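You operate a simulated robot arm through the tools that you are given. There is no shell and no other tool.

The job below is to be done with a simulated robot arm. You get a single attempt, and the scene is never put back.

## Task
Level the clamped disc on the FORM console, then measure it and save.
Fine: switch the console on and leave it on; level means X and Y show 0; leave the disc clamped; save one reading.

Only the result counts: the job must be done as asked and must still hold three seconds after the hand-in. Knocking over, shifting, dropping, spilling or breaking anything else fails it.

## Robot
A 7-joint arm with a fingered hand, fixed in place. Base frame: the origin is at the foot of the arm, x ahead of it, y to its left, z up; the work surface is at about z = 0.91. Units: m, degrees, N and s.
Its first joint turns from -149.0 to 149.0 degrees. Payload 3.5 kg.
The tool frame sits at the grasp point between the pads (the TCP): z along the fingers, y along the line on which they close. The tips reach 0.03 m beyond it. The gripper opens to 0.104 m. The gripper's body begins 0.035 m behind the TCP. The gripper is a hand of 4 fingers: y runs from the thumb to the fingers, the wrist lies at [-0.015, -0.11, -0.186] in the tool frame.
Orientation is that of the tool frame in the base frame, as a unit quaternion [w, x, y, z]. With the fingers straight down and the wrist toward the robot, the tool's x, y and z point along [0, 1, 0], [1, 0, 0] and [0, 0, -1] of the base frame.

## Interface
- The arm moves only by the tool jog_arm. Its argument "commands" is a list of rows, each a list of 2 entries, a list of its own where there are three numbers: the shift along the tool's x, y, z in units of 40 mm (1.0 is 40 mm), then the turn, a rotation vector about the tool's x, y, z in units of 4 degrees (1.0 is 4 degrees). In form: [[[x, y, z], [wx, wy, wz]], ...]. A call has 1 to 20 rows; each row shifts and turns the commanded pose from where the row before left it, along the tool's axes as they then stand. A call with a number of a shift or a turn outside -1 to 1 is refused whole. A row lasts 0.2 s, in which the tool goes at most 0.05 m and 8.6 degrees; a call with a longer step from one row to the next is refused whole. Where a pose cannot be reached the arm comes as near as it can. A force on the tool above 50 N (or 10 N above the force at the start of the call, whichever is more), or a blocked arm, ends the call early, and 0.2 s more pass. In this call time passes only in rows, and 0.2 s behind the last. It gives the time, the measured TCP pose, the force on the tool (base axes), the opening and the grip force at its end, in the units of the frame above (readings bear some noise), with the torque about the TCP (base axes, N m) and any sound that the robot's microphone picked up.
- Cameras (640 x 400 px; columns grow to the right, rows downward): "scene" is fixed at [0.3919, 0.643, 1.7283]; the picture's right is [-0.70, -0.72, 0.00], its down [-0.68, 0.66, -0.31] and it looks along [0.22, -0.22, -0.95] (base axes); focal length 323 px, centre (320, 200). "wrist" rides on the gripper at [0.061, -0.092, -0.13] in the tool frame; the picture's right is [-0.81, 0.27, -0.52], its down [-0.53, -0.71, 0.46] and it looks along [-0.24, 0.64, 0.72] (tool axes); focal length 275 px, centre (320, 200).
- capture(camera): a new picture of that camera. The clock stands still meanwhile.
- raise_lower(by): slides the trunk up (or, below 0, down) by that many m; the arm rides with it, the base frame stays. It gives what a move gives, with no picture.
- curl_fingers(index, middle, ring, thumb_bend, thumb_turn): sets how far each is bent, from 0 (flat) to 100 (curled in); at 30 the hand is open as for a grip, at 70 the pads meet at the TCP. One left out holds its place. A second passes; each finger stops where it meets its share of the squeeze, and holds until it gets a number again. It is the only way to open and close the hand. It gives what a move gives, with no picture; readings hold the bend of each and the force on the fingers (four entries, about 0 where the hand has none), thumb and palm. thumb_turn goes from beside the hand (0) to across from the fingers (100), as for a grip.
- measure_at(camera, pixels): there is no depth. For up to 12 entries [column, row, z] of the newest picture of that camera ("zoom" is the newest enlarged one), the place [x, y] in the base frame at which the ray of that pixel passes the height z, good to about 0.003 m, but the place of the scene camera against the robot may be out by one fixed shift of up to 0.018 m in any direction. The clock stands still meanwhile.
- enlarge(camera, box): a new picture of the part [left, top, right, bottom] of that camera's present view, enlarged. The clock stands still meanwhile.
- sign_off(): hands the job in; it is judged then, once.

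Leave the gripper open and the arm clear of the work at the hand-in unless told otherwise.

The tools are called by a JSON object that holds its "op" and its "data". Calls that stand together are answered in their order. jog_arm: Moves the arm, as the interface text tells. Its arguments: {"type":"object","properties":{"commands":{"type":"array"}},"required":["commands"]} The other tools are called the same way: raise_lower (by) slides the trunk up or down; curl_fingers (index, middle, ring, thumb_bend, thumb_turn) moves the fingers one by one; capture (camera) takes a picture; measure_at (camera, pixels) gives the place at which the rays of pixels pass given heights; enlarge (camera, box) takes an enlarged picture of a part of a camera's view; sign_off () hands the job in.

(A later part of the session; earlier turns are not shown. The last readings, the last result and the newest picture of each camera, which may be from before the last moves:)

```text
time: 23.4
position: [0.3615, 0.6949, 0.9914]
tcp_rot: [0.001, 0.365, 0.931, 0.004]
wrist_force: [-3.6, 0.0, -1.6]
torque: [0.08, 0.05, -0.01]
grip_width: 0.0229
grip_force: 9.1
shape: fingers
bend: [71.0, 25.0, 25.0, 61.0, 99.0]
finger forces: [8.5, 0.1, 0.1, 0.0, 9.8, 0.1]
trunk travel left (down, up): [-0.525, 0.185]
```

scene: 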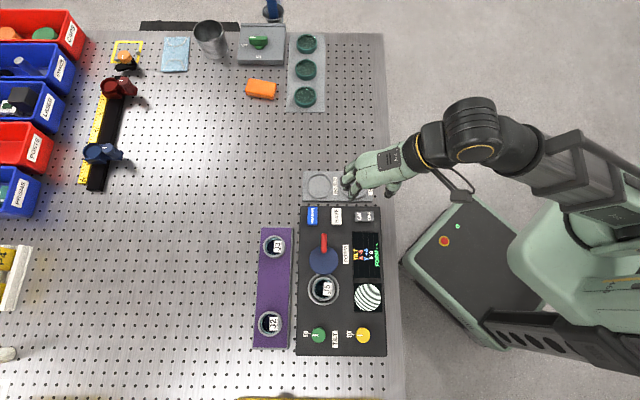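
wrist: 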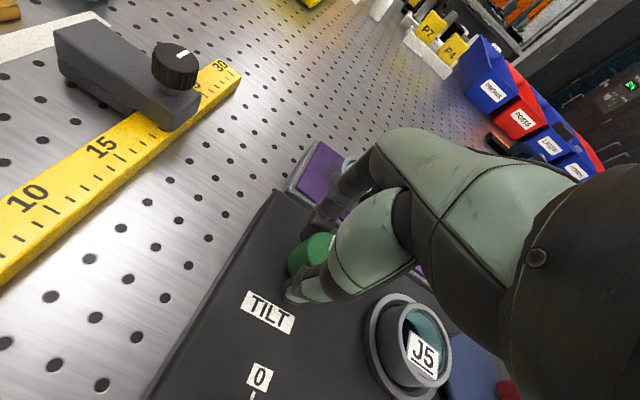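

The grip is balanced (8.5 / 9.8 N). I'll turn about the tool z by 12° in small steps and see which reading changes.

{"op": "jog_arm", "data": {"commands": [[[0, 0, 0], [0, 0, 0.5]], [[0, 0, 0], [0, 0, 0.5]], [[0, 0, 0], [0, 0, 0.5]], [[0, 0, 0], [0, 0, 0.5]], [[0, 0, 0], [0, 0, 0.5]], [[0, 0, 0], [0, 0, 0.5]]]}}

{"op": "enlarge", "data": {"camera": "scene", "box": [270, 230, 430, 384]}}

```text
time: 24.8
position: [0.3614, 0.6971, 0.9914]
tcp_rot: [0.0, 0.462, 0.887, 0.005]
wrist_force: [-1.9, 1.5, 0.9]
torque: [0.05, 0.04, -0.05]
grip_width: 0.0225
grip_force: 10.0
shape: fingers
bend: [71.0, 25.0, 25.0, 61.0, 100.0]
finger forces: [8.9, 0.0, 0.0, 0.0, 9.9, 0.0]
trunk travel left (down, up): [-0.525, 0.185]
```

```text
2.60 times, centred on (350, 307) of scene
```

zoom: 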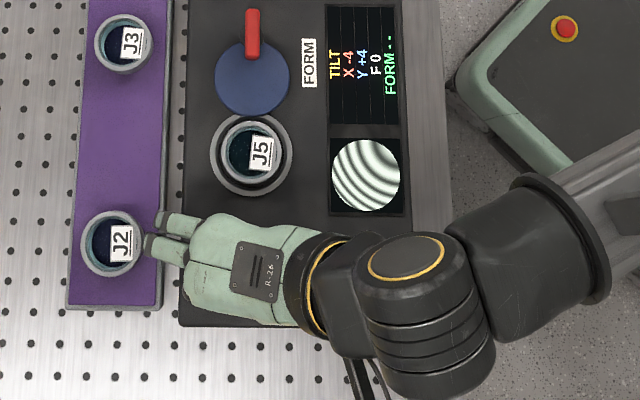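

Turning it clockwise moved X from −5 to −4, so the green knob is X at about 12° per unit. I'll go on another 24° and check clearance and reading.

{"op": "jog_arm", "data": {"commands": [[[0, 0, 0], [0, 0, 0.5]], [[0, 0, 0], [0, 0, 0.5]], [[0, 0, 0], [0, 0, 0.5]], [[0, 0, 0], [0, 0, 0.5]], [[0, 0, 0], [0, 0, 0.5]], [[0, 0, 0], [0, 0, 0.5]], [[0, 0, 0], [0, 0, 0.5]], [[0, 0, 0], [0, 0, 0.5]], [[0, 0, 0], [0, 0, 0.5]], [[0, 0, 0], [0, 0, 0.5]], [[0, 0, 0], [0, 0, 0.5]], [[0, 0, 0], [0, 0, 0.5]]]}}

{"op": "enlarge", "data": {"camera": "scene", "box": [270, 230, 430, 384]}}

{"op": "capture", "data": {"camera": "wrist"}}

```text
time: 27.4
position: [0.3611, 0.6969, 0.9903]
tcp_rot: [-0.001, 0.636, 0.771, 0.005]
wrist_force: [0.3, -1.9, 2.8]
torque: [0.0, -0.03, 0.03]
grip_width: 0.0222
grip_force: 8.5
shape: fingers
bend: [71.0, 25.0, 25.0, 62.0, 100.0]
finger forces: [8.5, 0.1, 0.0, 0.0, 8.7, 0.1]
trunk travel left (down, up): [-0.525, 0.185]
```

```text
2.60 times, centred on (350, 307) of scene
```

zoom: 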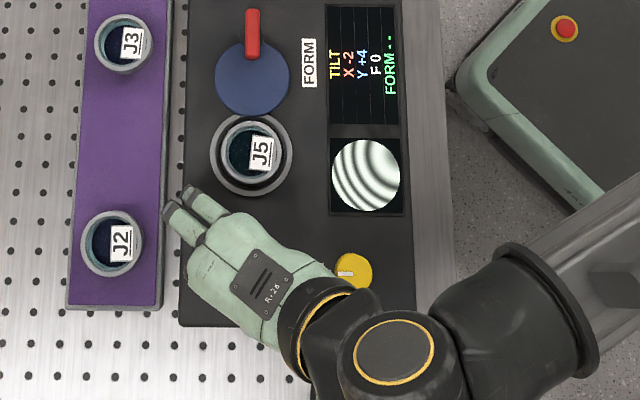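

```text
taken
```

wrist: 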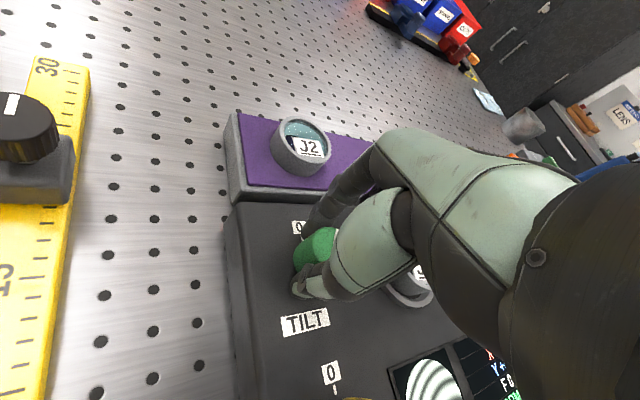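

X is now −2 after 36°, so 24° remain. The spare fingers are nearing J5's ring, so I'll release, turn back, and grip again instead of sweeping over it.

{"op": "curl_fingers", "data": {"index": 48, "thumb_bend": 46}}

{"op": "enlarge", "data": {"camera": "scene", "box": [270, 230, 430, 384]}}

```text
time: 28.4
position: [0.3609, 0.6967, 0.9907]
tcp_rot: [-0.001, 0.636, 0.772, 0.005]
wrist_force: [0.6, 0.3, 0.1]
torque: [-0.02, 0.02, 0.0]
grip_width: 0.0591
grip_force: 0.0
shape: fingers
bend: [48.0, 25.0, 25.0, 46.0, 98.0]
finger forces: [0.0, 0.0, 0.1, 0.0, 0.1, 0.0]
trunk travel left (down, up): [-0.525, 0.185]
```

```text
2.60 times, centred on (350, 307) of scene
```

zoom: 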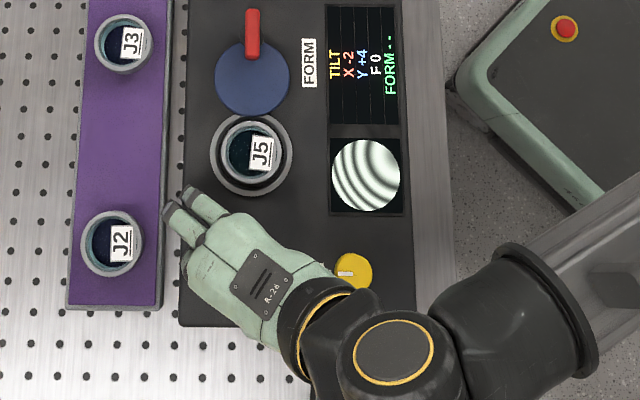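

X held at −2 after release. I'll raise 30 mm, turn back 36°, and lower again.

{"op": "jog_arm", "data": {"commands": [[[0, 0, -0.375], [0, 0, 0]], [[0, 0, -0.375], [0, 0, 0]], [[0, 0, 0], [0, 0, -1]], [[0, 0, 0], [0, 0, -1]], [[0, 0, 0], [0, 0, -1]], [[0, 0, 0], [0, 0, -1]], [[0, 0, 0], [0, 0, -1]], [[0, 0, 0], [0, 0, -1]], [[0, 0, 0], [0, 0, -1]], [[0, 0, 0], [0, 0, -1]], [[0, 0, 0], [0, 0, -1]]]}}

{"op": "enlarge", "data": {"camera": "scene", "box": [270, 230, 430, 384]}}

{"op": "enlarge", "data": {"camera": "wrist", "box": [210, 180, 390, 300]}}

```text
time: 30.8
position: [0.3615, 0.6956, 1.0196]
tcp_rot: [0.001, 0.365, 0.931, 0.005]
wrist_force: [-0.4, -0.4, 0.6]
torque: [-0.03, 0.01, -0.01]
grip_width: 0.0595
grip_force: 0.0
shape: fingers
bend: [48.0, 25.0, 25.0, 46.0, 98.0]
finger forces: [0.1, 0.2, 0.1, 0.1, 0.1, 0.0]
trunk travel left (down, up): [-0.525, 0.185]
```

```text
2.60 times, centred on (350, 307) of scene
```

zoom: 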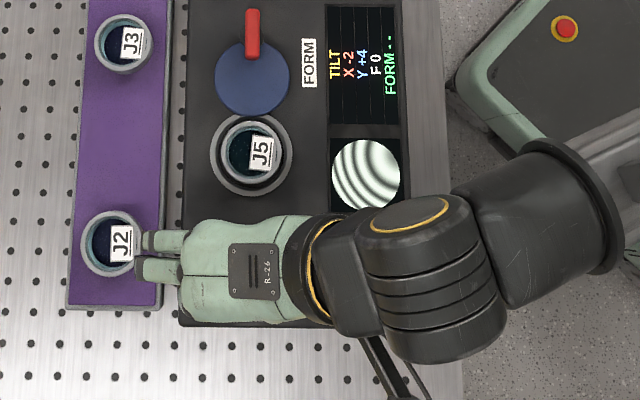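

```text
3.33 times, centred on (300, 240) of wrist
```

zoom: 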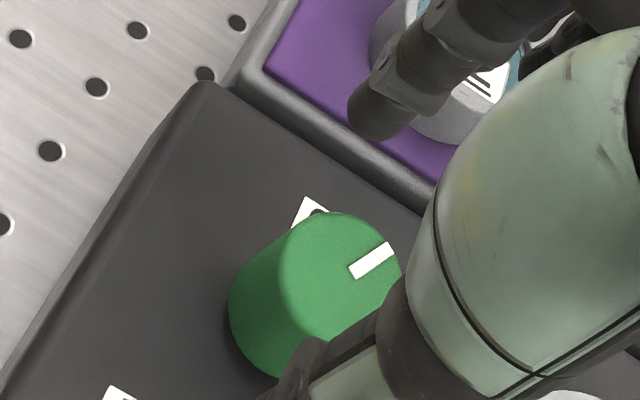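

The knob is still centred under the TCP, now showing its pointer turned. I'll lower to z ≈ 0.991 and grip again.

{"op": "jog_arm", "data": {"commands": [[[0, 0, 0.3], [0, 0, 0]], [[0, 0, 0.25], [0, 0, 0]], [[0, 0, 0.15], [0, 0, 0]]]}}

{"op": "curl_fingers", "data": {"index": 72, "thumb_bend": 72}}

{"op": "enlarge", "data": {"camera": "scene", "box": [270, 230, 430, 384]}}

```text
time: 31.6
position: [0.3621, 0.6952, 0.9922]
tcp_rot: [0.001, 0.367, 0.93, 0.005]
wrist_force: [-0.1, -0.9, -0.2]
torque: [0.03, 0.02, -0.02]
grip_width: 0.0596
grip_force: 0.1
shape: fingers
bend: [48.0, 25.0, 25.0, 46.0, 98.0]
finger forces: [0.0, 0.1, 0.0, 0.1, 0.1, 0.0]
trunk travel left (down, up): [-0.525, 0.185]
```

```text
time: 32.6
position: [0.3613, 0.6953, 0.9922]
tcp_rot: [0.0, 0.367, 0.93, 0.004]
wrist_force: [-4.1, -2.4, -4.3]
torque: [-0.09, 0.08, -0.01]
grip_width: 0.023
grip_force: 8.8
shape: fingers
bend: [62.0, 25.0, 25.0, 61.0, 99.0]
finger forces: [5.9, 0.1, 0.0, 0.0, 11.3, 0.0]
trunk travel left (down, up): [-0.525, 0.185]
```

```text
2.60 times, centred on (350, 307) of scene
```

zoom: 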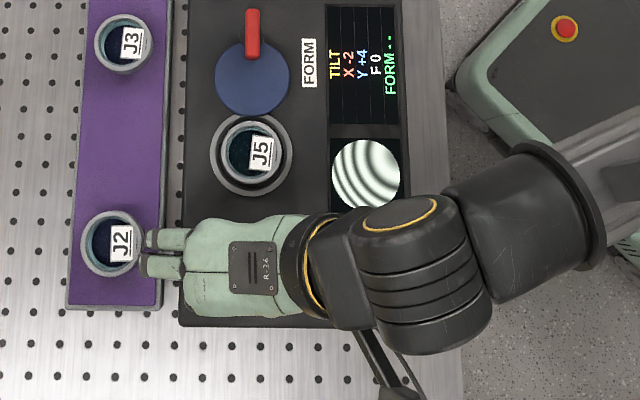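

Now the grip is symmetric (62 / 61), and X is still −2. I'll turn 20° first and read it.

{"op": "jog_arm", "data": {"commands": [[[0, 0, 0], [0, 0, 0.5]], [[0, 0, 0], [0, 0, 0.5]], [[0, 0, 0], [0, 0, 0.5]], [[0, 0, 0], [0, 0, 0.5]], [[0, 0, 0], [0, 0, 0.5]], [[0, 0, 0], [0, 0, 0.5]], [[0, 0, 0], [0, 0, 0.5]], [[0, 0, 0], [0, 0, 0.5]], [[0, 0, 0], [0, 0, 0.5]], [[0, 0, 0], [0, 0, 0.5]]]}}

{"op": "enlarge", "data": {"camera": "scene", "box": [270, 230, 430, 384]}}

```text
time: 34.8
position: [0.3618, 0.6958, 0.9929]
tcp_rot: [0.0, 0.522, 0.853, 0.004]
wrist_force: [-4.9, -3.1, -6.0]
torque: [-0.09, 0.05, -0.04]
grip_width: 0.0224
grip_force: 7.8
shape: fingers
bend: [62.0, 25.0, 25.0, 61.0, 100.0]
finger forces: [5.0, 0.1, 0.1, 0.0, 10.9, 0.0]
trunk travel left (down, up): [-0.525, 0.185]
```

```text
2.60 times, centred on (350, 307) of scene
```

zoom: 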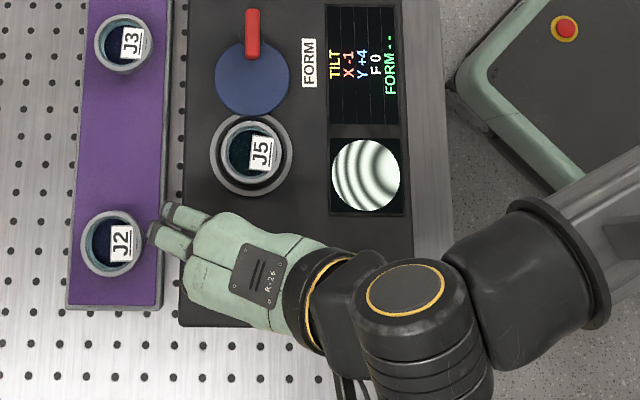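

X is −1. I'll turn 6° more and read.

{"op": "jog_arm", "data": {"commands": [[[0, 0, 0], [0, 0, 0.5]], [[0, 0, 0], [0, 0, 0.5]], [[0, 0, 0], [0, 0, 0.5]]]}}

{"op": "enlarge", "data": {"camera": "scene", "box": [270, 230, 430, 384]}}

```text
time: 35.6
position: [0.3615, 0.6958, 0.9928]
tcp_rot: [-0.001, 0.567, 0.824, 0.004]
wrist_force: [-1.9, -1.2, -6.5]
torque: [-0.04, 0.01, -0.01]
grip_width: 0.0224
grip_force: 7.3
shape: fingers
bend: [62.0, 25.0, 25.0, 61.0, 100.0]
finger forces: [5.9, 0.0, 0.0, 0.1, 9.5, 0.0]
trunk travel left (down, up): [-0.525, 0.185]
```

```text
2.60 times, centred on (350, 307) of scene
```

zoom: 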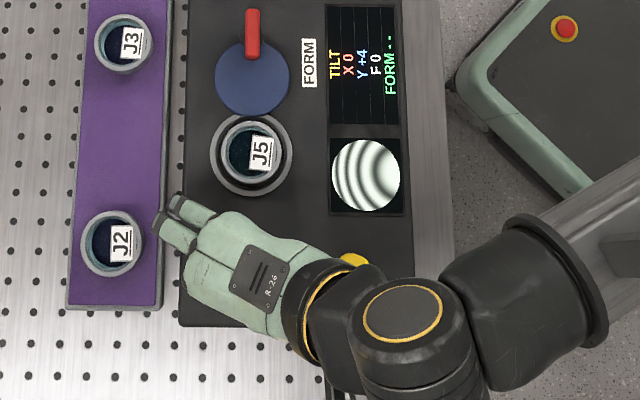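

X reads 0 and the total turn of 62° matches 5 units of 12°. I'll release the knob and check it holds.

{"op": "curl_fingers", "data": {"index": 48, "thumb_bend": 46}}

{"op": "jog_arm", "data": {"commands": [[[0, 0, -0.4], [0, 0, 0]], [[0, 0, -0.8], [0, 0, 0]], [[0, 0, -0.8], [0, 0, 0]], [[0, 0, 0], [0, 0, -1]], [[0, 0, 0], [0, 0, -1]], [[0, 0, 0], [0, 0, -1]], [[0, 0, 0], [0, 0, -1]], [[0, 0, 0], [0, 0, -1]], [[0, 0, 0], [0, 0, -1]], [[0, 0, 0], [0, 0, -0.6]]]}}

{"op": "enlarge", "data": {"camera": "scene", "box": [270, 230, 430, 384]}}

{"op": "capture", "data": {"camera": "wrist"}}

```text
time: 36.6
position: [0.3607, 0.6964, 0.9933]
tcp_rot: [0.0, 0.567, 0.824, 0.005]
wrist_force: [0.2, 0.3, -0.1]
torque: [-0.04, -0.03, 0.02]
grip_width: 0.0591
grip_force: 0.1
shape: fingers
bend: [48.0, 25.0, 25.0, 46.0, 98.0]
finger forces: [0.0, 0.0, 0.1, 0.0, 0.1, 0.0]
trunk travel left (down, up): [-0.525, 0.185]
```

```text
time: 38.8
position: [0.3611, 0.6967, 1.0729]
tcp_rot: [0.0, 0.362, 0.932, 0.004]
wrist_force: [0.6, 0.8, -0.5]
torque: [0.01, 0.0, -0.02]
grip_width: 0.0593
grip_force: 0.1
shape: fingers
bend: [48.0, 25.0, 25.0, 46.0, 98.0]
finger forces: [0.0, 0.0, 0.0, 0.0, 0.0, 0.0]
trunk travel left (down, up): [-0.525, 0.185]
```

```text
2.60 times, centred on (350, 307) of scene
```

zoom: 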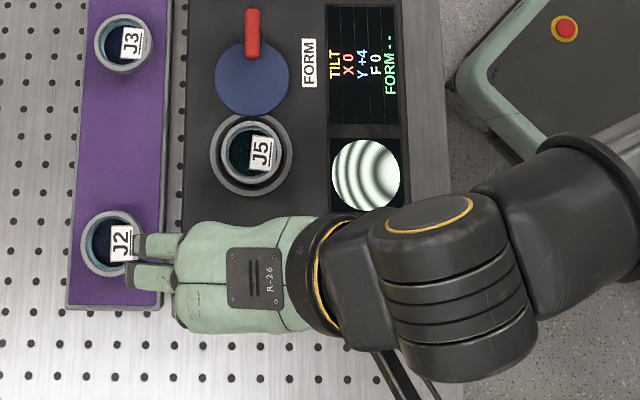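

```text
taken
```

wrist: 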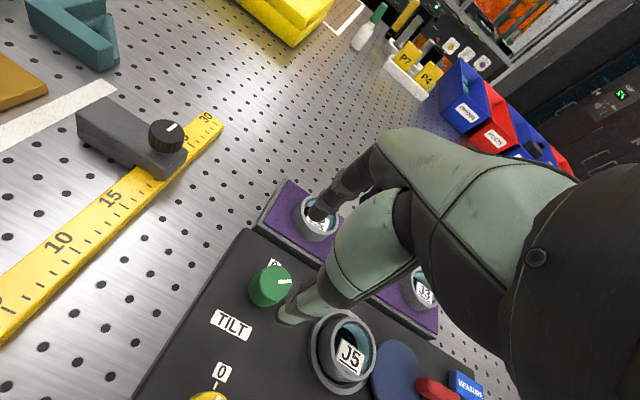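

X holds at 0. Next is the yellow knob at about (0.292, 0.630). I'll move there at z 1.07 and tuck the spare fingers a bit so they don't reach the green knob.

{"op": "jog_arm", "data": {"commands": [[[0.05, -0.8, 0], [0, 0, 0]], [[0.05, -0.8, 0], [0, 0, 0]], [[0.05, -0.8, 0], [0, 0, 0]]]}}

{"op": "curl_fingers", "data": {"middle": 36, "ring": 36}}

{"op": "capture", "data": {"camera": "wrist"}}

{"op": "enlarge", "data": {"camera": "wrist", "box": [210, 180, 390, 300]}}

{"op": "enlarge", "data": {"camera": "scene", "box": [270, 230, 430, 384]}}

```text
time: 39.6
position: [0.291, 0.6296, 1.0723]
tcp_rot: [0.001, 0.363, 0.932, 0.005]
wrist_force: [0.8, -0.7, 0.1]
torque: [0.0, 0.0, 0.0]
grip_width: 0.0596
grip_force: 0.1
shape: fingers
bend: [48.0, 25.0, 25.0, 46.0, 98.0]
finger forces: [0.1, 0.0, 0.0, 0.0, 0.0, 0.0]
trunk travel left (down, up): [-0.525, 0.185]
```

```text
time: 40.6
position: [0.2902, 0.6298, 1.0717]
tcp_rot: [0.001, 0.363, 0.932, 0.005]
wrist_force: [-0.4, -0.2, 0.6]
torque: [0.0, 0.0, 0.02]
grip_width: 0.0596
grip_force: 0.1
shape: fingers
bend: [48.0, 36.0, 36.0, 46.0, 98.0]
finger forces: [0.1, 0.0, 0.0, 0.0, 0.0, 0.0]
trunk travel left (down, up): [-0.525, 0.185]
```

```text
taken
```

wrist: 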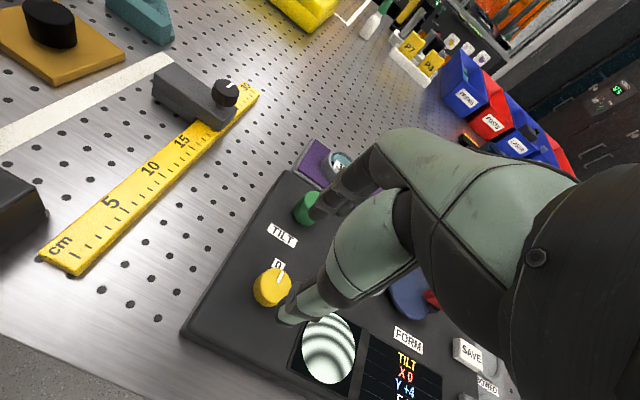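

```text
3.33 times, centred on (300, 240) of wrist
```

zoom: 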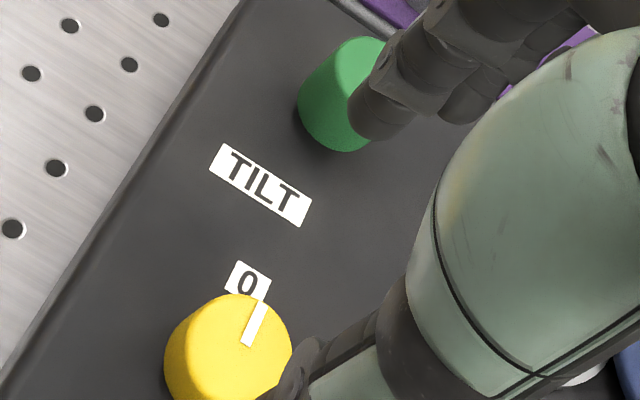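

```text
2.60 times, centred on (350, 307) of scene
```

zoom: 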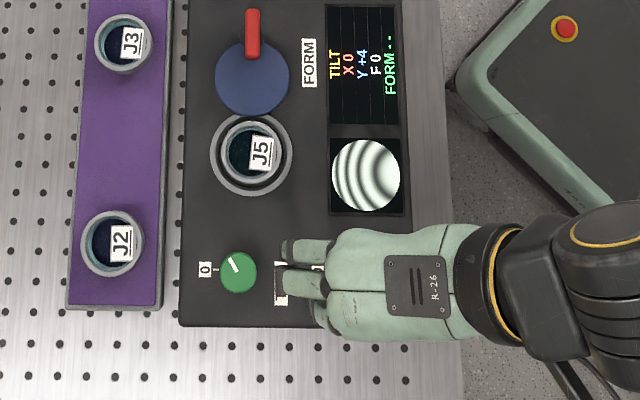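

The yellow knob is almost under the TCP. I'll measure its top centre (276,283) at z 0.983 for the small correction.

{"op": "measure_at", "data": {"camera": "wrist", "pixels": [[276, 283, 0.983], [276, 283, 0.983], [276, 283, 0.983], [273, 280, 0.983], [273, 280, 0.983]]}}

```text
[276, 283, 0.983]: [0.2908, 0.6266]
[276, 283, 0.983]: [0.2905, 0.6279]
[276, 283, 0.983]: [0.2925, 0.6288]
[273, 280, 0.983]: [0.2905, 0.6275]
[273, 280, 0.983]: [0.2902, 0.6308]
```

Only about 2 mm off. I'll correct it and lower to z ≈ 0.993 with fine final steps.

{"op": "jog_arm", "data": {"commands": [[[-0.05, -0.02, 0.5], [0, 0, 0]], [[0, 0, 0.6], [0, 0, 0]], [[0, 0, 0.5], [0, 0, 0]], [[0, 0, 0.2], [0, 0, 0]], [[0, 0, 0.15], [0, 0, 0]]]}}

{"op": "enlarge", "data": {"camera": "wrist", "box": [210, 180, 390, 300]}}

{"op": "enlarge", "data": {"camera": "scene", "box": [270, 230, 430, 384]}}

```text
time: 41.8
position: [0.294, 0.6273, 0.9925]
tcp_rot: [0.001, 0.363, 0.932, 0.005]
wrist_force: [-0.5, 0.3, 0.6]
torque: [-0.01, 0.0, -0.01]
grip_width: 0.0594
grip_force: 0.1
shape: fingers
bend: [48.0, 36.0, 36.0, 46.0, 98.0]
finger forces: [0.0, 0.0, 0.0, 0.0, 0.1, 0.0]
trunk travel left (down, up): [-0.525, 0.185]
```

```text
3.33 times, centred on (300, 240) of wrist
```

zoom: 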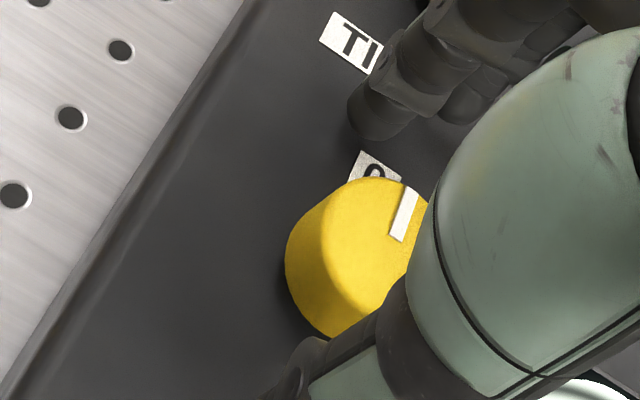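

```text
2.60 times, centred on (350, 307) of scene
```

zoom: 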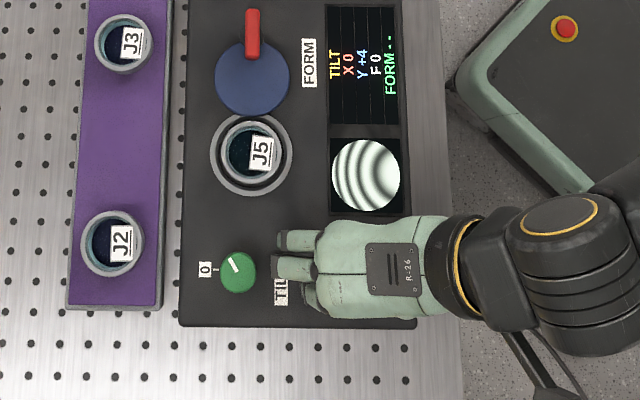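

The knob is centred at wrist pixel (322,252), matching the TCP. I'll close the index and thumb on it.

{"op": "curl_fingers", "data": {"index": 72, "thumb_bend": 72}}

{"op": "enlarge", "data": {"camera": "scene", "box": [270, 230, 430, 384]}}

```text
time: 42.8
position: [0.2935, 0.6275, 0.9916]
tcp_rot: [0.001, 0.364, 0.931, 0.004]
wrist_force: [-3.6, -2.1, -3.1]
torque: [-0.06, 0.01, -0.01]
grip_width: 0.0223
grip_force: 7.6
shape: fingers
bend: [62.0, 36.0, 36.0, 62.0, 100.0]
finger forces: [6.5, 0.1, 0.1, 0.0, 9.7, 0.1]
trunk travel left (down, up): [-0.525, 0.185]
```

```text
2.60 times, centred on (350, 307) of scene
```

zoom: 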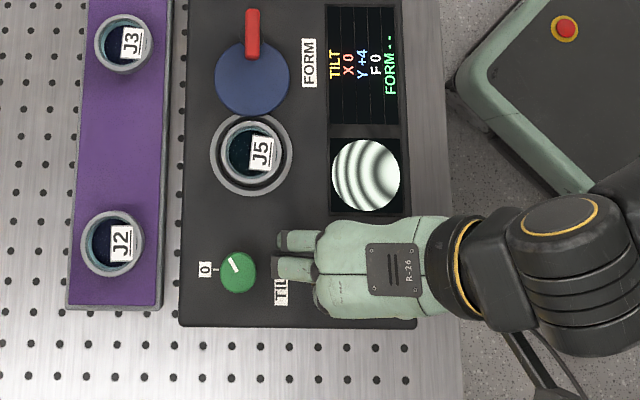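

The grip is even (62 / 62). I'll turn counter-clockwise (negative about tool z) by 24° to lower Y.

{"op": "jog_arm", "data": {"commands": [[[0, 0, 0], [0, 0, -0.5]], [[0, 0, 0], [0, 0, -0.5]], [[0, 0, 0], [0, 0, -0.5]], [[0, 0, 0], [0, 0, -0.5]], [[0, 0, 0], [0, 0, -0.5]], [[0, 0, 0], [0, 0, -0.5]], [[0, 0, 0], [0, 0, -0.5]], [[0, 0, 0], [0, 0, -0.5]], [[0, 0, 0], [0, 0, -0.5]], [[0, 0, 0], [0, 0, -0.5]], [[0, 0, 0], [0, 0, -0.5]], [[0, 0, 0], [0, 0, -0.5]]]}}

{"op": "enlarge", "data": {"camera": "scene", "box": [270, 230, 430, 384]}}

```text
time: 45.4
position: [0.2927, 0.6278, 0.9943]
tcp_rot: [0.001, 0.162, 0.987, 0.003]
wrist_force: [-2.4, -4.2, -10.7]
torque: [-0.09, 0.05, -0.02]
grip_width: 0.0224
grip_force: 7.3
shape: fingers
bend: [62.0, 36.0, 36.0, 62.0, 99.0]
finger forces: [4.9, 0.0, 0.0, 0.0, 10.1, 0.1]
trunk travel left (down, up): [-0.525, 0.185]
```

```text
2.60 times, centred on (350, 307) of scene
```

zoom: 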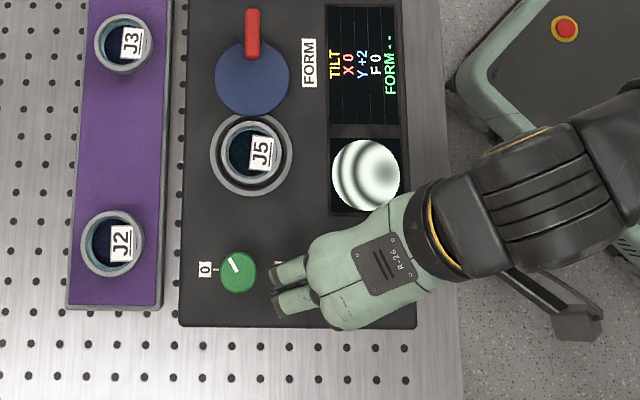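

Y went from +4 to +2. The upward pull is about 10 N, so I'll ease 1 mm down while turning another 20°.

{"op": "jog_arm", "data": {"commands": [[[0, 0, 0.03], [0, 0, -0.5]], [[0, 0, 0], [0, 0, -0.5]], [[0, 0, 0], [0, 0, -0.5]], [[0, 0, 0], [0, 0, -0.5]], [[0, 0, 0], [0, 0, -0.5]], [[0, 0, 0], [0, 0, -0.5]], [[0, 0, 0], [0, 0, -0.5]], [[0, 0, 0], [0, 0, -0.5]], [[0, 0, 0], [0, 0, -0.5]], [[0, 0, 0], [0, 0, -0.5]]]}}

{"op": "enlarge", "data": {"camera": "scene", "box": [270, 230, 430, 384]}}

```text
time: 47.6
position: [0.2925, 0.6275, 0.9936]
tcp_rot: [0.003, -0.013, 1.0, 0.003]
wrist_force: [-5.2, -3.1, -0.3]
torque: [-0.11, 0.14, -0.02]
grip_width: 0.0224
grip_force: 9.1
shape: fingers
bend: [62.0, 36.0, 36.0, 62.0, 99.0]
finger forces: [7.7, 0.0, 0.1, 0.1, 10.6, 0.0]
trunk travel left (down, up): [-0.525, 0.185]
```

```text
2.60 times, centred on (350, 307) of scene
```

zoom: 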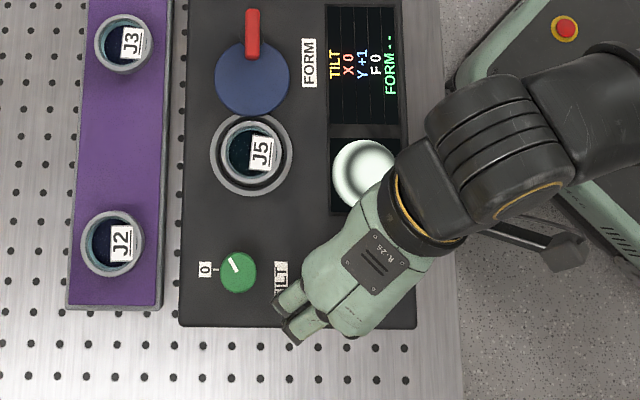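

Y is now +1. I'll turn 5° more and read.

{"op": "jog_arm", "data": {"commands": [[[0, 0, 0], [0, 0, -0.5]], [[0, 0, 0], [0, 0, -0.5]], [[0, 0, 0], [0, 0, -0.25]]]}}

{"op": "enlarge", "data": {"camera": "scene", "box": [270, 230, 430, 384]}}

```text
time: 48.4
position: [0.2928, 0.6266, 0.9926]
tcp_rot: [0.003, -0.057, 0.998, 0.004]
wrist_force: [-4.2, -1.1, 0.8]
torque: [-0.04, 0.12, -0.03]
grip_width: 0.0222
grip_force: 8.9
shape: fingers
bend: [62.0, 36.0, 36.0, 63.0, 99.0]
finger forces: [8.4, 0.0, 0.0, 0.1, 9.2, 0.0]
trunk travel left (down, up): [-0.525, 0.185]
```

```text
2.60 times, centred on (350, 307) of scene
```

zoom: 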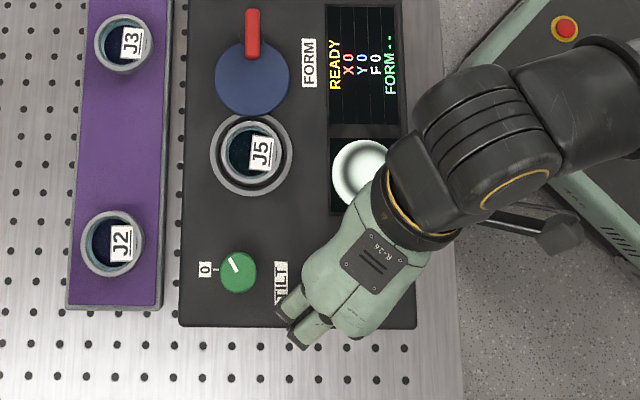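

The display says READY, X 0, Y 0. I'll release the knob, rise 80 mm, and turn back to the console alignment.

{"op": "curl_fingers", "data": {"index": 48, "thumb_bend": 46}}

{"op": "jog_arm", "data": {"commands": [[[0, 0, -0.4], [0, 0, 0]], [[0, 0, -0.8], [0, 0, 0]], [[0, 0, -0.9], [0, 0, 0]], [[0, 0, -0.9], [0, 0, 0]], [[0, 0, -0.9], [0, 0, 0]], [[0, 0, 0], [0, 0, 1]], [[0, 0, 0], [0, 0, 1]], [[0, 0, 0], [0, 0, 1]], [[0, 0, 0], [0, 0, 1]], [[0, 0, 0], [0, 0, 1]], [[0, 0, 0], [0, 0, 1]], [[0, 0, 0], [0, 0, 1]], [[0, 0, 0], [0, 0, 1]], [[0, 0, 0], [0, 0, 1]], [[0, 0, 0], [0, 0, 1]], [[0, 0, 0], [0, 0, 1]], [[0, 0, 0], [0, 0, 1]], [[0, 0, 0], [0, 0, 0.2]]]}}

{"op": "capture", "data": {"camera": "scene"}}

{"op": "enlarge", "data": {"camera": "scene", "box": [270, 230, 430, 384]}}

```text
time: 49.4
position: [0.2929, 0.6269, 0.9927]
tcp_rot: [0.002, -0.057, 0.998, 0.004]
wrist_force: [-0.2, 0.7, 0.3]
torque: [-0.03, 0.02, -0.01]
grip_width: 0.0591
grip_force: 0.1
shape: fingers
bend: [48.0, 36.0, 36.0, 46.0, 98.0]
finger forces: [0.0, 0.0, 0.0, 0.0, 0.0, 0.0]
trunk travel left (down, up): [-0.525, 0.185]
```

```text
time: 53.2
position: [0.2916, 0.626, 1.1492]
tcp_rot: [0.002, 0.363, 0.932, 0.004]
wrist_force: [0.4, 0.4, -0.1]
torque: [-0.01, 0.01, 0.0]
grip_width: 0.0594
grip_force: 0.1
shape: fingers
bend: [48.0, 36.0, 36.0, 46.0, 98.0]
finger forces: [0.0, 0.0, 0.0, 0.0, 0.1, 0.0]
trunk travel left (down, up): [-0.525, 0.185]
```

```text
taken
```

scene: 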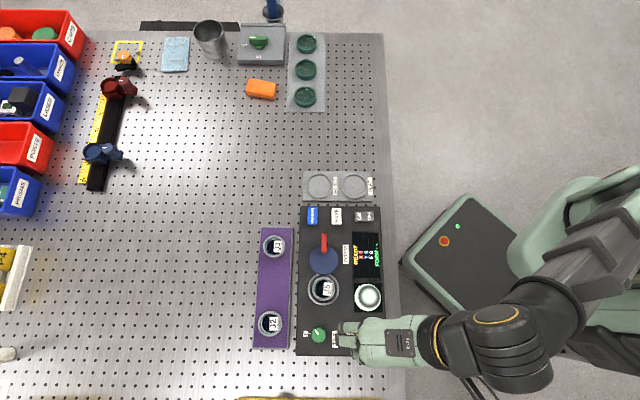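

```text
2.60 times, centred on (350, 307) of scene
```

zoom: 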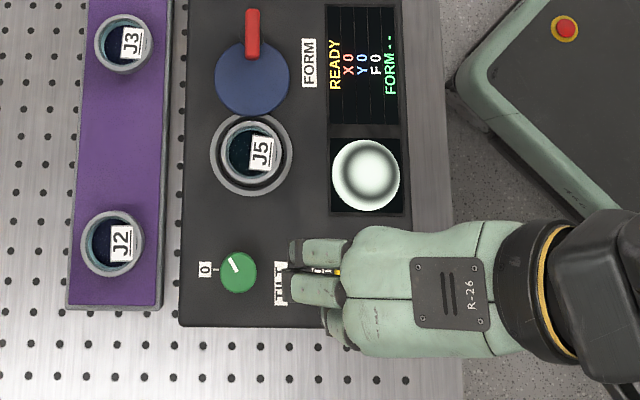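

READY with X 0 and Y 0 holds after release. I'll travel at z 1.15 to above the MEASURE button at about (0.559, 0.520), then set the pressing hand shape.

{"op": "jog_arm", "data": {"commands": [[[-0.856, 0.329, 0], [0, 0, 0]], [[-0.856, 0.329, 0], [0, 0, 0]], [[-0.856, 0.329, 0], [0, 0, 0]], [[-0.856, 0.329, 0], [0, 0, 0]], [[-0.856, 0.329, 0], [0, 0, 0]], [[-0.856, 0.329, 0], [0, 0, 0]], [[-0.856, 0.329, 0], [0, 0, 0]], [[-0.856, 0.329, 0], [0, 0, 0]]]}}

{"op": "curl_fingers", "data": {"index": 70, "middle": 100, "ring": 100, "thumb_bend": 30, "thumb_turn": 0}}

{"op": "capture", "data": {"camera": "wrist"}}

{"op": "capture", "data": {"camera": "scene"}}

```text
time: 55.0
position: [0.5653, 0.5218, 1.1481]
tcp_rot: [0.0, 0.361, 0.933, 0.005]
wrist_force: [0.5, 0.0, 0.4]
torque: [-0.01, 0.01, -0.01]
grip_width: 0.0597
grip_force: 0.0
shape: fingers
bend: [48.0, 36.0, 36.0, 46.0, 98.0]
finger forces: [0.0, 0.0, 0.0, 0.0, 0.0, 0.1]
trunk travel left (down, up): [-0.525, 0.185]
```

```text
time: 56.0
position: [0.5666, 0.5221, 1.1481]
tcp_rot: [0.0, 0.361, 0.932, 0.004]
wrist_force: [-0.3, -0.2, -0.1]
torque: [0.01, 0.01, 0.0]
grip_width: 0.1219
grip_force: 0.0
shape: fingers
bend: [70.0, 100.0, 100.0, 30.0, 0.0]
finger forces: [0.0, 0.1, 0.0, 0.0, 0.1, 0.1]
trunk travel left (down, up): [-0.525, 0.185]
```

```text
taken
```

wrist: 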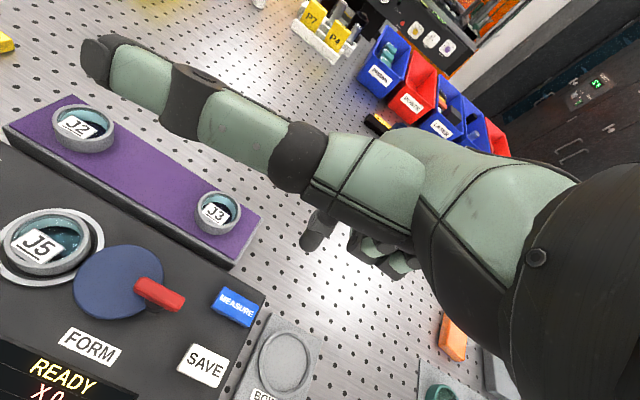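

```text
taken
```

scene: 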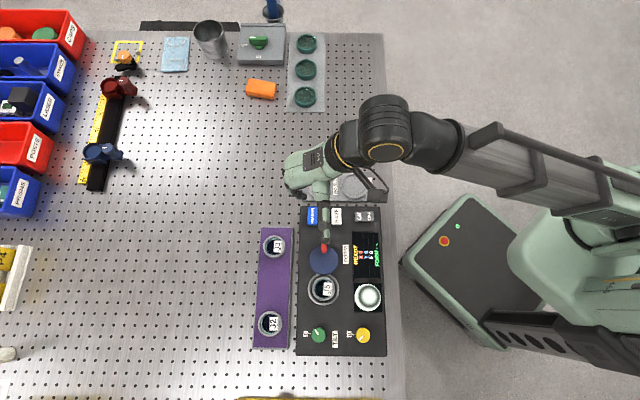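

READY is still showing. I'll measure MEASURE (235,306) and SAVE (204,365) in this wrist view at the button-top height.

{"op": "measure_at", "data": {"camera": "wrist", "pixels": [[235, 306, 0.967], [235, 306, 0.967], [235, 306, 0.967], [204, 365, 0.967], [204, 365, 0.967], [204, 365, 0.967]]}}

```text
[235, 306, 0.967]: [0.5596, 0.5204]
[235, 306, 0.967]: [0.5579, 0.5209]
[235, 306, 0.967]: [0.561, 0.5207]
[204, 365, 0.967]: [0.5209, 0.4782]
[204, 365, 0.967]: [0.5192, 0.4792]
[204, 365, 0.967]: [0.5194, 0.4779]
```

MEASURE is at (0.5595, 0.5207). The thumb appears above the red clamp lever in the scene view, so I'll check its height before lowering.

{"op": "enlarge", "data": {"camera": "scene", "box": [280, 170, 380, 260]}}

{"op": "measure_at", "data": {"camera": "wrist", "pixels": [[95, 62, 1.25], [95, 62, 1.2], [95, 62, 1.15], [160, 290, 0.98], [160, 290, 1.0]]}}

{"op": "measure_at", "data": {"camera": "scene", "pixels": [[326, 240, 1.25], [326, 240, 1.2], [326, 240, 1.15], [324, 243, 0.98], [324, 243, 1.0]]}}

```text
4.44 times, centred on (330, 215) of scene
```

zoom: 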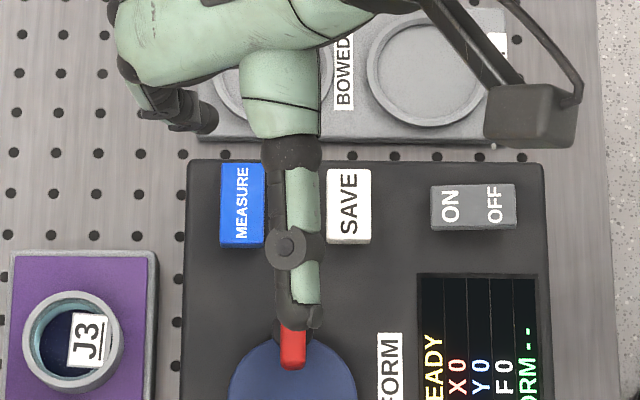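

```text
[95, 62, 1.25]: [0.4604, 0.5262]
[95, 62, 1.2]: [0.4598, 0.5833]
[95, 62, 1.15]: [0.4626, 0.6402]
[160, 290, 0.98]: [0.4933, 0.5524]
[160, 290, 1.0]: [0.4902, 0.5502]
```

```text
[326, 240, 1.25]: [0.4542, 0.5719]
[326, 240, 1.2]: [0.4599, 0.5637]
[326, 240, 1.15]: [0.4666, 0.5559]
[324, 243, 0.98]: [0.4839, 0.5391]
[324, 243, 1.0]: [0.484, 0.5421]
```

The thumb tip is at z ≈ 1.205, which is 57 mm above the TCP. It will be at about 1.055 when pressing, and the lever top is near 0.985, so it's clear. I'll lower to z ≈ 1.02.

{"op": "jog_arm", "data": {"commands": [[[-0.03, -0.07, 0.8], [0, 0, 0]], [[0, 0, 0.8], [0, 0, 0]], [[0, 0, 0.8], [0, 0, 0]], [[0, 0, 0.8], [0, 0, 0]]]}}

{"op": "enlarge", "data": {"camera": "scene", "box": [270, 180, 350, 231]}}

{"op": "capture", "data": {"camera": "wrist"}}

```text
time: 57.0
position: [0.5655, 0.5186, 1.0219]
tcp_rot: [0.001, 0.362, 0.932, 0.004]
wrist_force: [-0.3, -0.7, 0.8]
torque: [-0.02, 0.03, -0.02]
grip_width: 0.122
grip_force: 0.0
shape: fingers
bend: [70.0, 100.0, 100.0, 30.0, 0.0]
finger forces: [0.1, 0.1, 0.1, 0.0, 0.0, 0.1]
trunk travel left (down, up): [-0.525, 0.185]
```

```text
7.84 times, centred on (310, 206) of scene
```

zoom: 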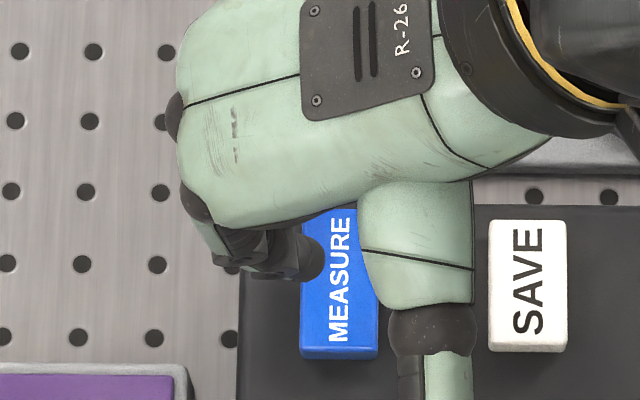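

```text
taken
```

wrist: 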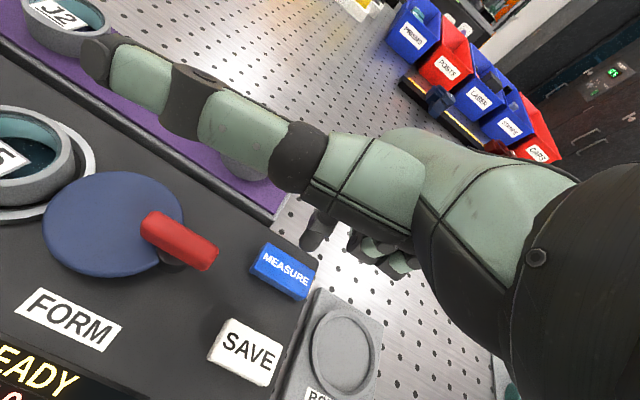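

The tip is near the outer edge of MEASURE. I'll shift 7 mm inward and 3 mm along +x, lower 16 mm, and look again.

{"op": "jog_arm", "data": {"commands": [[[0.075, -0.175, 0], [0, 0, 0]], [[0, 0, 0.2], [0, 0, 0]], [[0, 0, 0.2], [0, 0, 0]]]}}

{"op": "enlarge", "data": {"camera": "scene", "box": [270, 180, 350, 231]}}

{"op": "enlarge", "data": {"camera": "wrist", "box": [220, 170, 420, 310]}}

```text
time: 57.8
position: [0.5579, 0.516, 1.0055]
tcp_rot: [0.001, 0.361, 0.932, 0.005]
wrist_force: [0.0, -0.9, 0.0]
torque: [0.02, 0.0, -0.01]
grip_width: 0.1221
grip_force: 0.0
shape: fingers
bend: [70.0, 100.0, 100.0, 30.0, 0.0]
finger forces: [0.0, 0.0, 0.1, 0.1, 0.0, 0.0]
trunk travel left (down, up): [-0.525, 0.185]
```

```text
7.84 times, centred on (310, 206) of scene
```

zoom: 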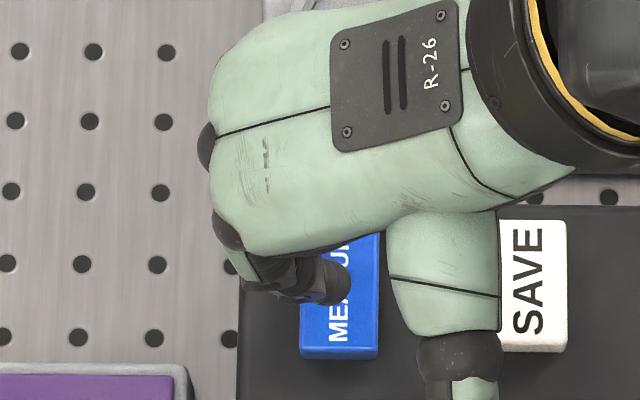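

```text
2.86 times, centred on (320, 240) of wrist
```

zoom: 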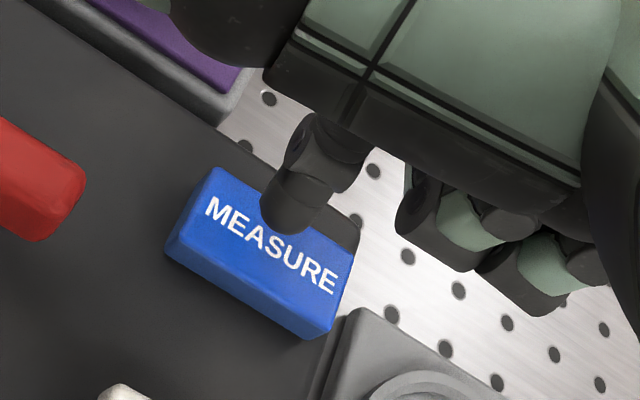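

The index tip is over MEASURE. I'll descend in 1.5 mm steps.

{"op": "jog_arm", "data": {"commands": [[[0, 0, 0.04], [0, 0, 0]], [[0, 0, 0.04], [0, 0, 0]], [[0, 0, 0.04], [0, 0, 0]], [[0, 0, 0.04], [0, 0, 0]]]}}

{"op": "enlarge", "data": {"camera": "scene", "box": [290, 190, 410, 310]}}

```text
time: 58.8
position: [0.5574, 0.5146, 0.9989]
tcp_rot: [0.0, 0.362, 0.932, 0.004]
wrist_force: [0.6, -0.2, 0.7]
torque: [0.02, 0.01, -0.01]
grip_width: 0.1217
grip_force: 0.2
shape: fingers
bend: [70.0, 100.0, 100.0, 30.0, 0.0]
finger forces: [0.5, 0.0, 0.0, 0.0, 0.1, 0.0]
trunk travel left (down, up): [-0.525, 0.185]
```

```text
3.33 times, centred on (350, 250) of scene
```

zoom: 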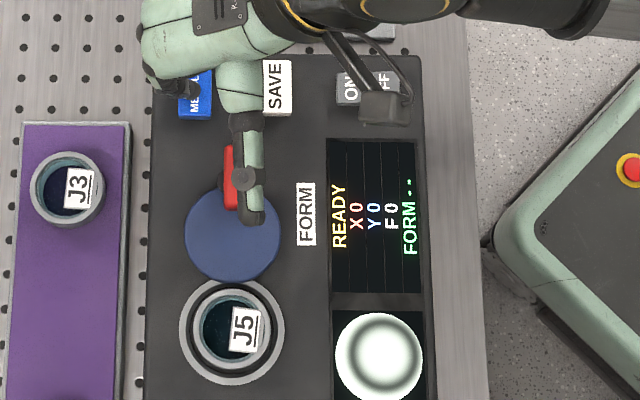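

There is light first contact (0.5 N) and nothing has registered yet. I'll continue down a few mm.

{"op": "jog_arm", "data": {"commands": [[[0, 0, 0.04], [0, 0, 0]], [[0, 0, 0.04], [0, 0, 0]]]}}

{"op": "enlarge", "data": {"camera": "scene", "box": [290, 190, 410, 310]}}

```text
time: 59.4
position: [0.5578, 0.5149, 0.9947]
tcp_rot: [0.001, 0.362, 0.932, 0.004]
wrist_force: [-0.7, 0.9, 1.1]
torque: [0.07, 0.01, -0.02]
grip_width: 0.122
grip_force: 1.6
shape: fingers
bend: [70.0, 100.0, 100.0, 30.0, 0.0]
finger forces: [2.0, 0.0, 0.1, 0.1, 0.1, 0.0]
trunk travel left (down, up): [-0.525, 0.185]
heard: click
```

```text
3.33 times, centred on (350, 250) of scene
```

zoom: 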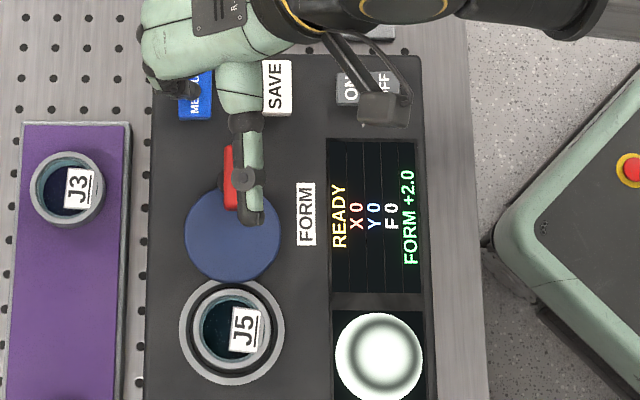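

It clicked and FORM reads +2.0. I'll rise 40 mm, move 58 mm inward to above SAVE, and look.

{"op": "jog_arm", "data": {"commands": [[[0, 0, -0.4], [0, 0, 0]], [[0, 0, -0.6], [0, 0, 0]], [[0, -0.725, 0], [0, 0, 0]], [[0, -0.725, 0], [0, 0, 0]], [[0, 0, 0.5], [0, 0, 0]]]}}

{"op": "enlarge", "data": {"camera": "scene", "box": [295, 180, 375, 231]}}

{"op": "enlarge", "data": {"camera": "wrist", "box": [220, 170, 420, 310]}}

{"op": "enlarge", "data": {"camera": "scene", "box": [290, 190, 410, 310]}}

```text
time: 60.6
position: [0.52, 0.4724, 1.0135]
tcp_rot: [0.0, 0.361, 0.933, 0.005]
wrist_force: [-0.9, -0.1, -0.5]
torque: [0.0, 0.02, -0.01]
grip_width: 0.1217
grip_force: 0.0
shape: fingers
bend: [70.0, 100.0, 100.0, 30.0, 0.0]
finger forces: [0.0, 0.0, 0.1, 0.0, 0.1, 0.0]
trunk travel left (down, up): [-0.525, 0.185]
```

```text
7.84 times, centred on (335, 206) of scene
```

zoom: 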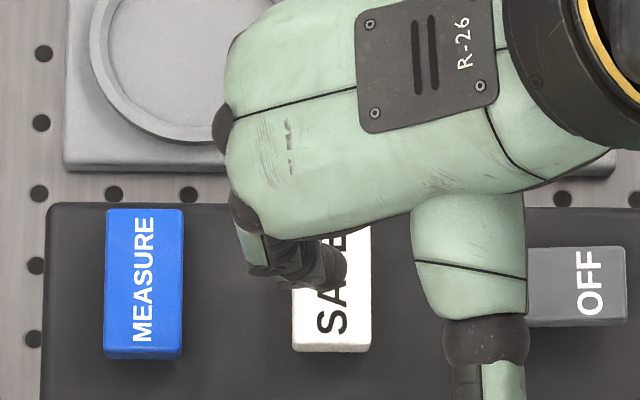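

```text
2.86 times, centred on (320, 240) of wrist
```

zoom: 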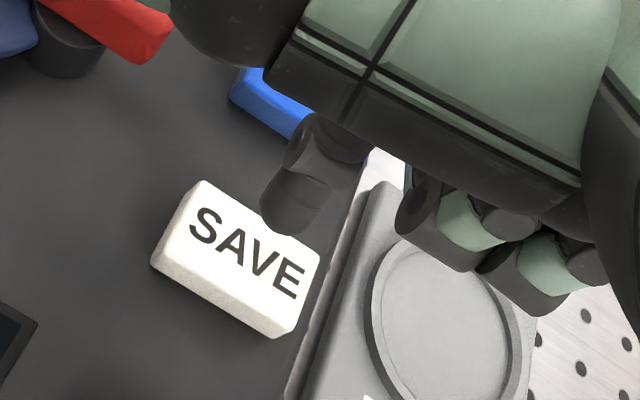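

```text
3.33 times, centred on (350, 250) of scene
```

zoom: 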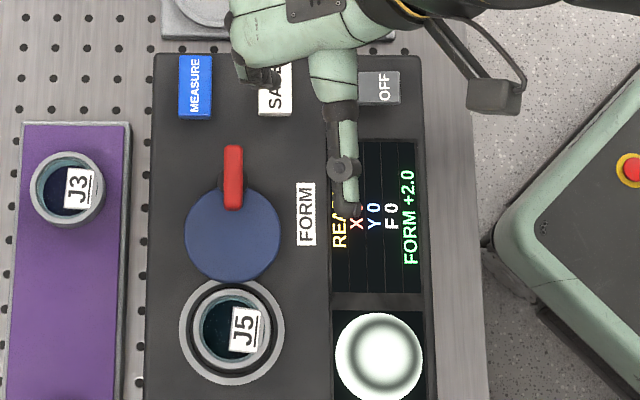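

The index tip is over SAVE. I'll lower to near contact, then in fine steps until it clicks.

{"op": "jog_arm", "data": {"commands": [[[0, 0, 0.2], [0, 0, 0]], [[0, 0, 0.14], [0, 0, 0]], [[0, 0, 0.04], [0, 0, 0]], [[0, 0, 0.04], [0, 0, 0]], [[0, 0, 0.04], [0, 0, 0]]]}}

{"op": "enlarge", "data": {"camera": "scene", "box": [290, 190, 410, 310]}}

```text
time: 61.8
position: [0.5179, 0.4718, 0.9975]
tcp_rot: [0.001, 0.361, 0.933, 0.005]
wrist_force: [1.2, -0.1, 1.3]
torque: [-0.01, 0.0, -0.04]
grip_width: 0.1218
grip_force: 1.1
shape: fingers
bend: [70.0, 100.0, 100.0, 30.0, 0.0]
finger forces: [1.2, 0.0, 0.0, 0.0, 0.0, 0.0]
trunk travel left (down, up): [-0.525, 0.185]
```

```text
3.33 times, centred on (350, 250) of scene
```

zoom: 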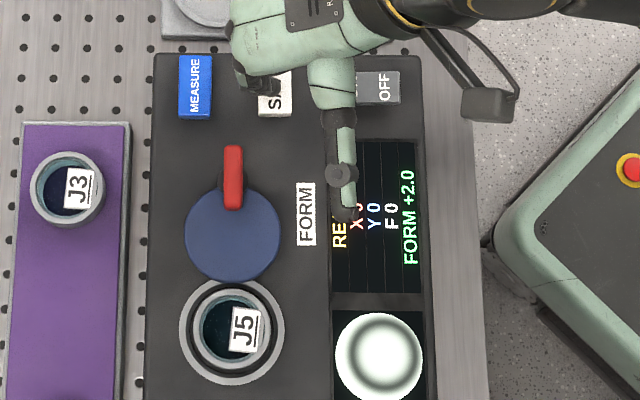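

Contact is light and there's no click yet. I'll go 3 mm further.

{"op": "jog_arm", "data": {"commands": [[[0, 0, 0.04], [0, 0, 0]], [[0, 0, 0.035], [0, 0, 0]]]}}

{"op": "enlarge", "data": {"camera": "scene", "box": [290, 190, 410, 310]}}

```text
time: 62.4
position: [0.5201, 0.4732, 0.9941]
tcp_rot: [0.001, 0.361, 0.933, 0.004]
wrist_force: [1.6, -1.0, 3.4]
torque: [-0.01, -0.01, 0.0]
grip_width: 0.1215
grip_force: 1.0
shape: fingers
bend: [70.0, 100.0, 100.0, 30.0, 0.0]
finger forces: [2.5, 0.0, 0.0, 0.0, 0.0, 0.1]
trunk travel left (down, up): [-0.525, 0.185]
heard: click
```

```text
3.33 times, centred on (350, 250) of scene
```

zoom: 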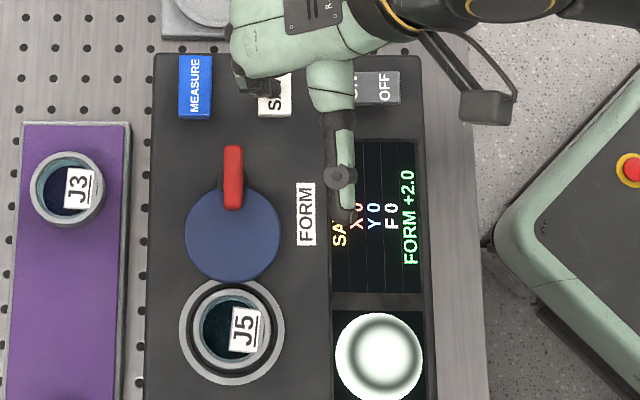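

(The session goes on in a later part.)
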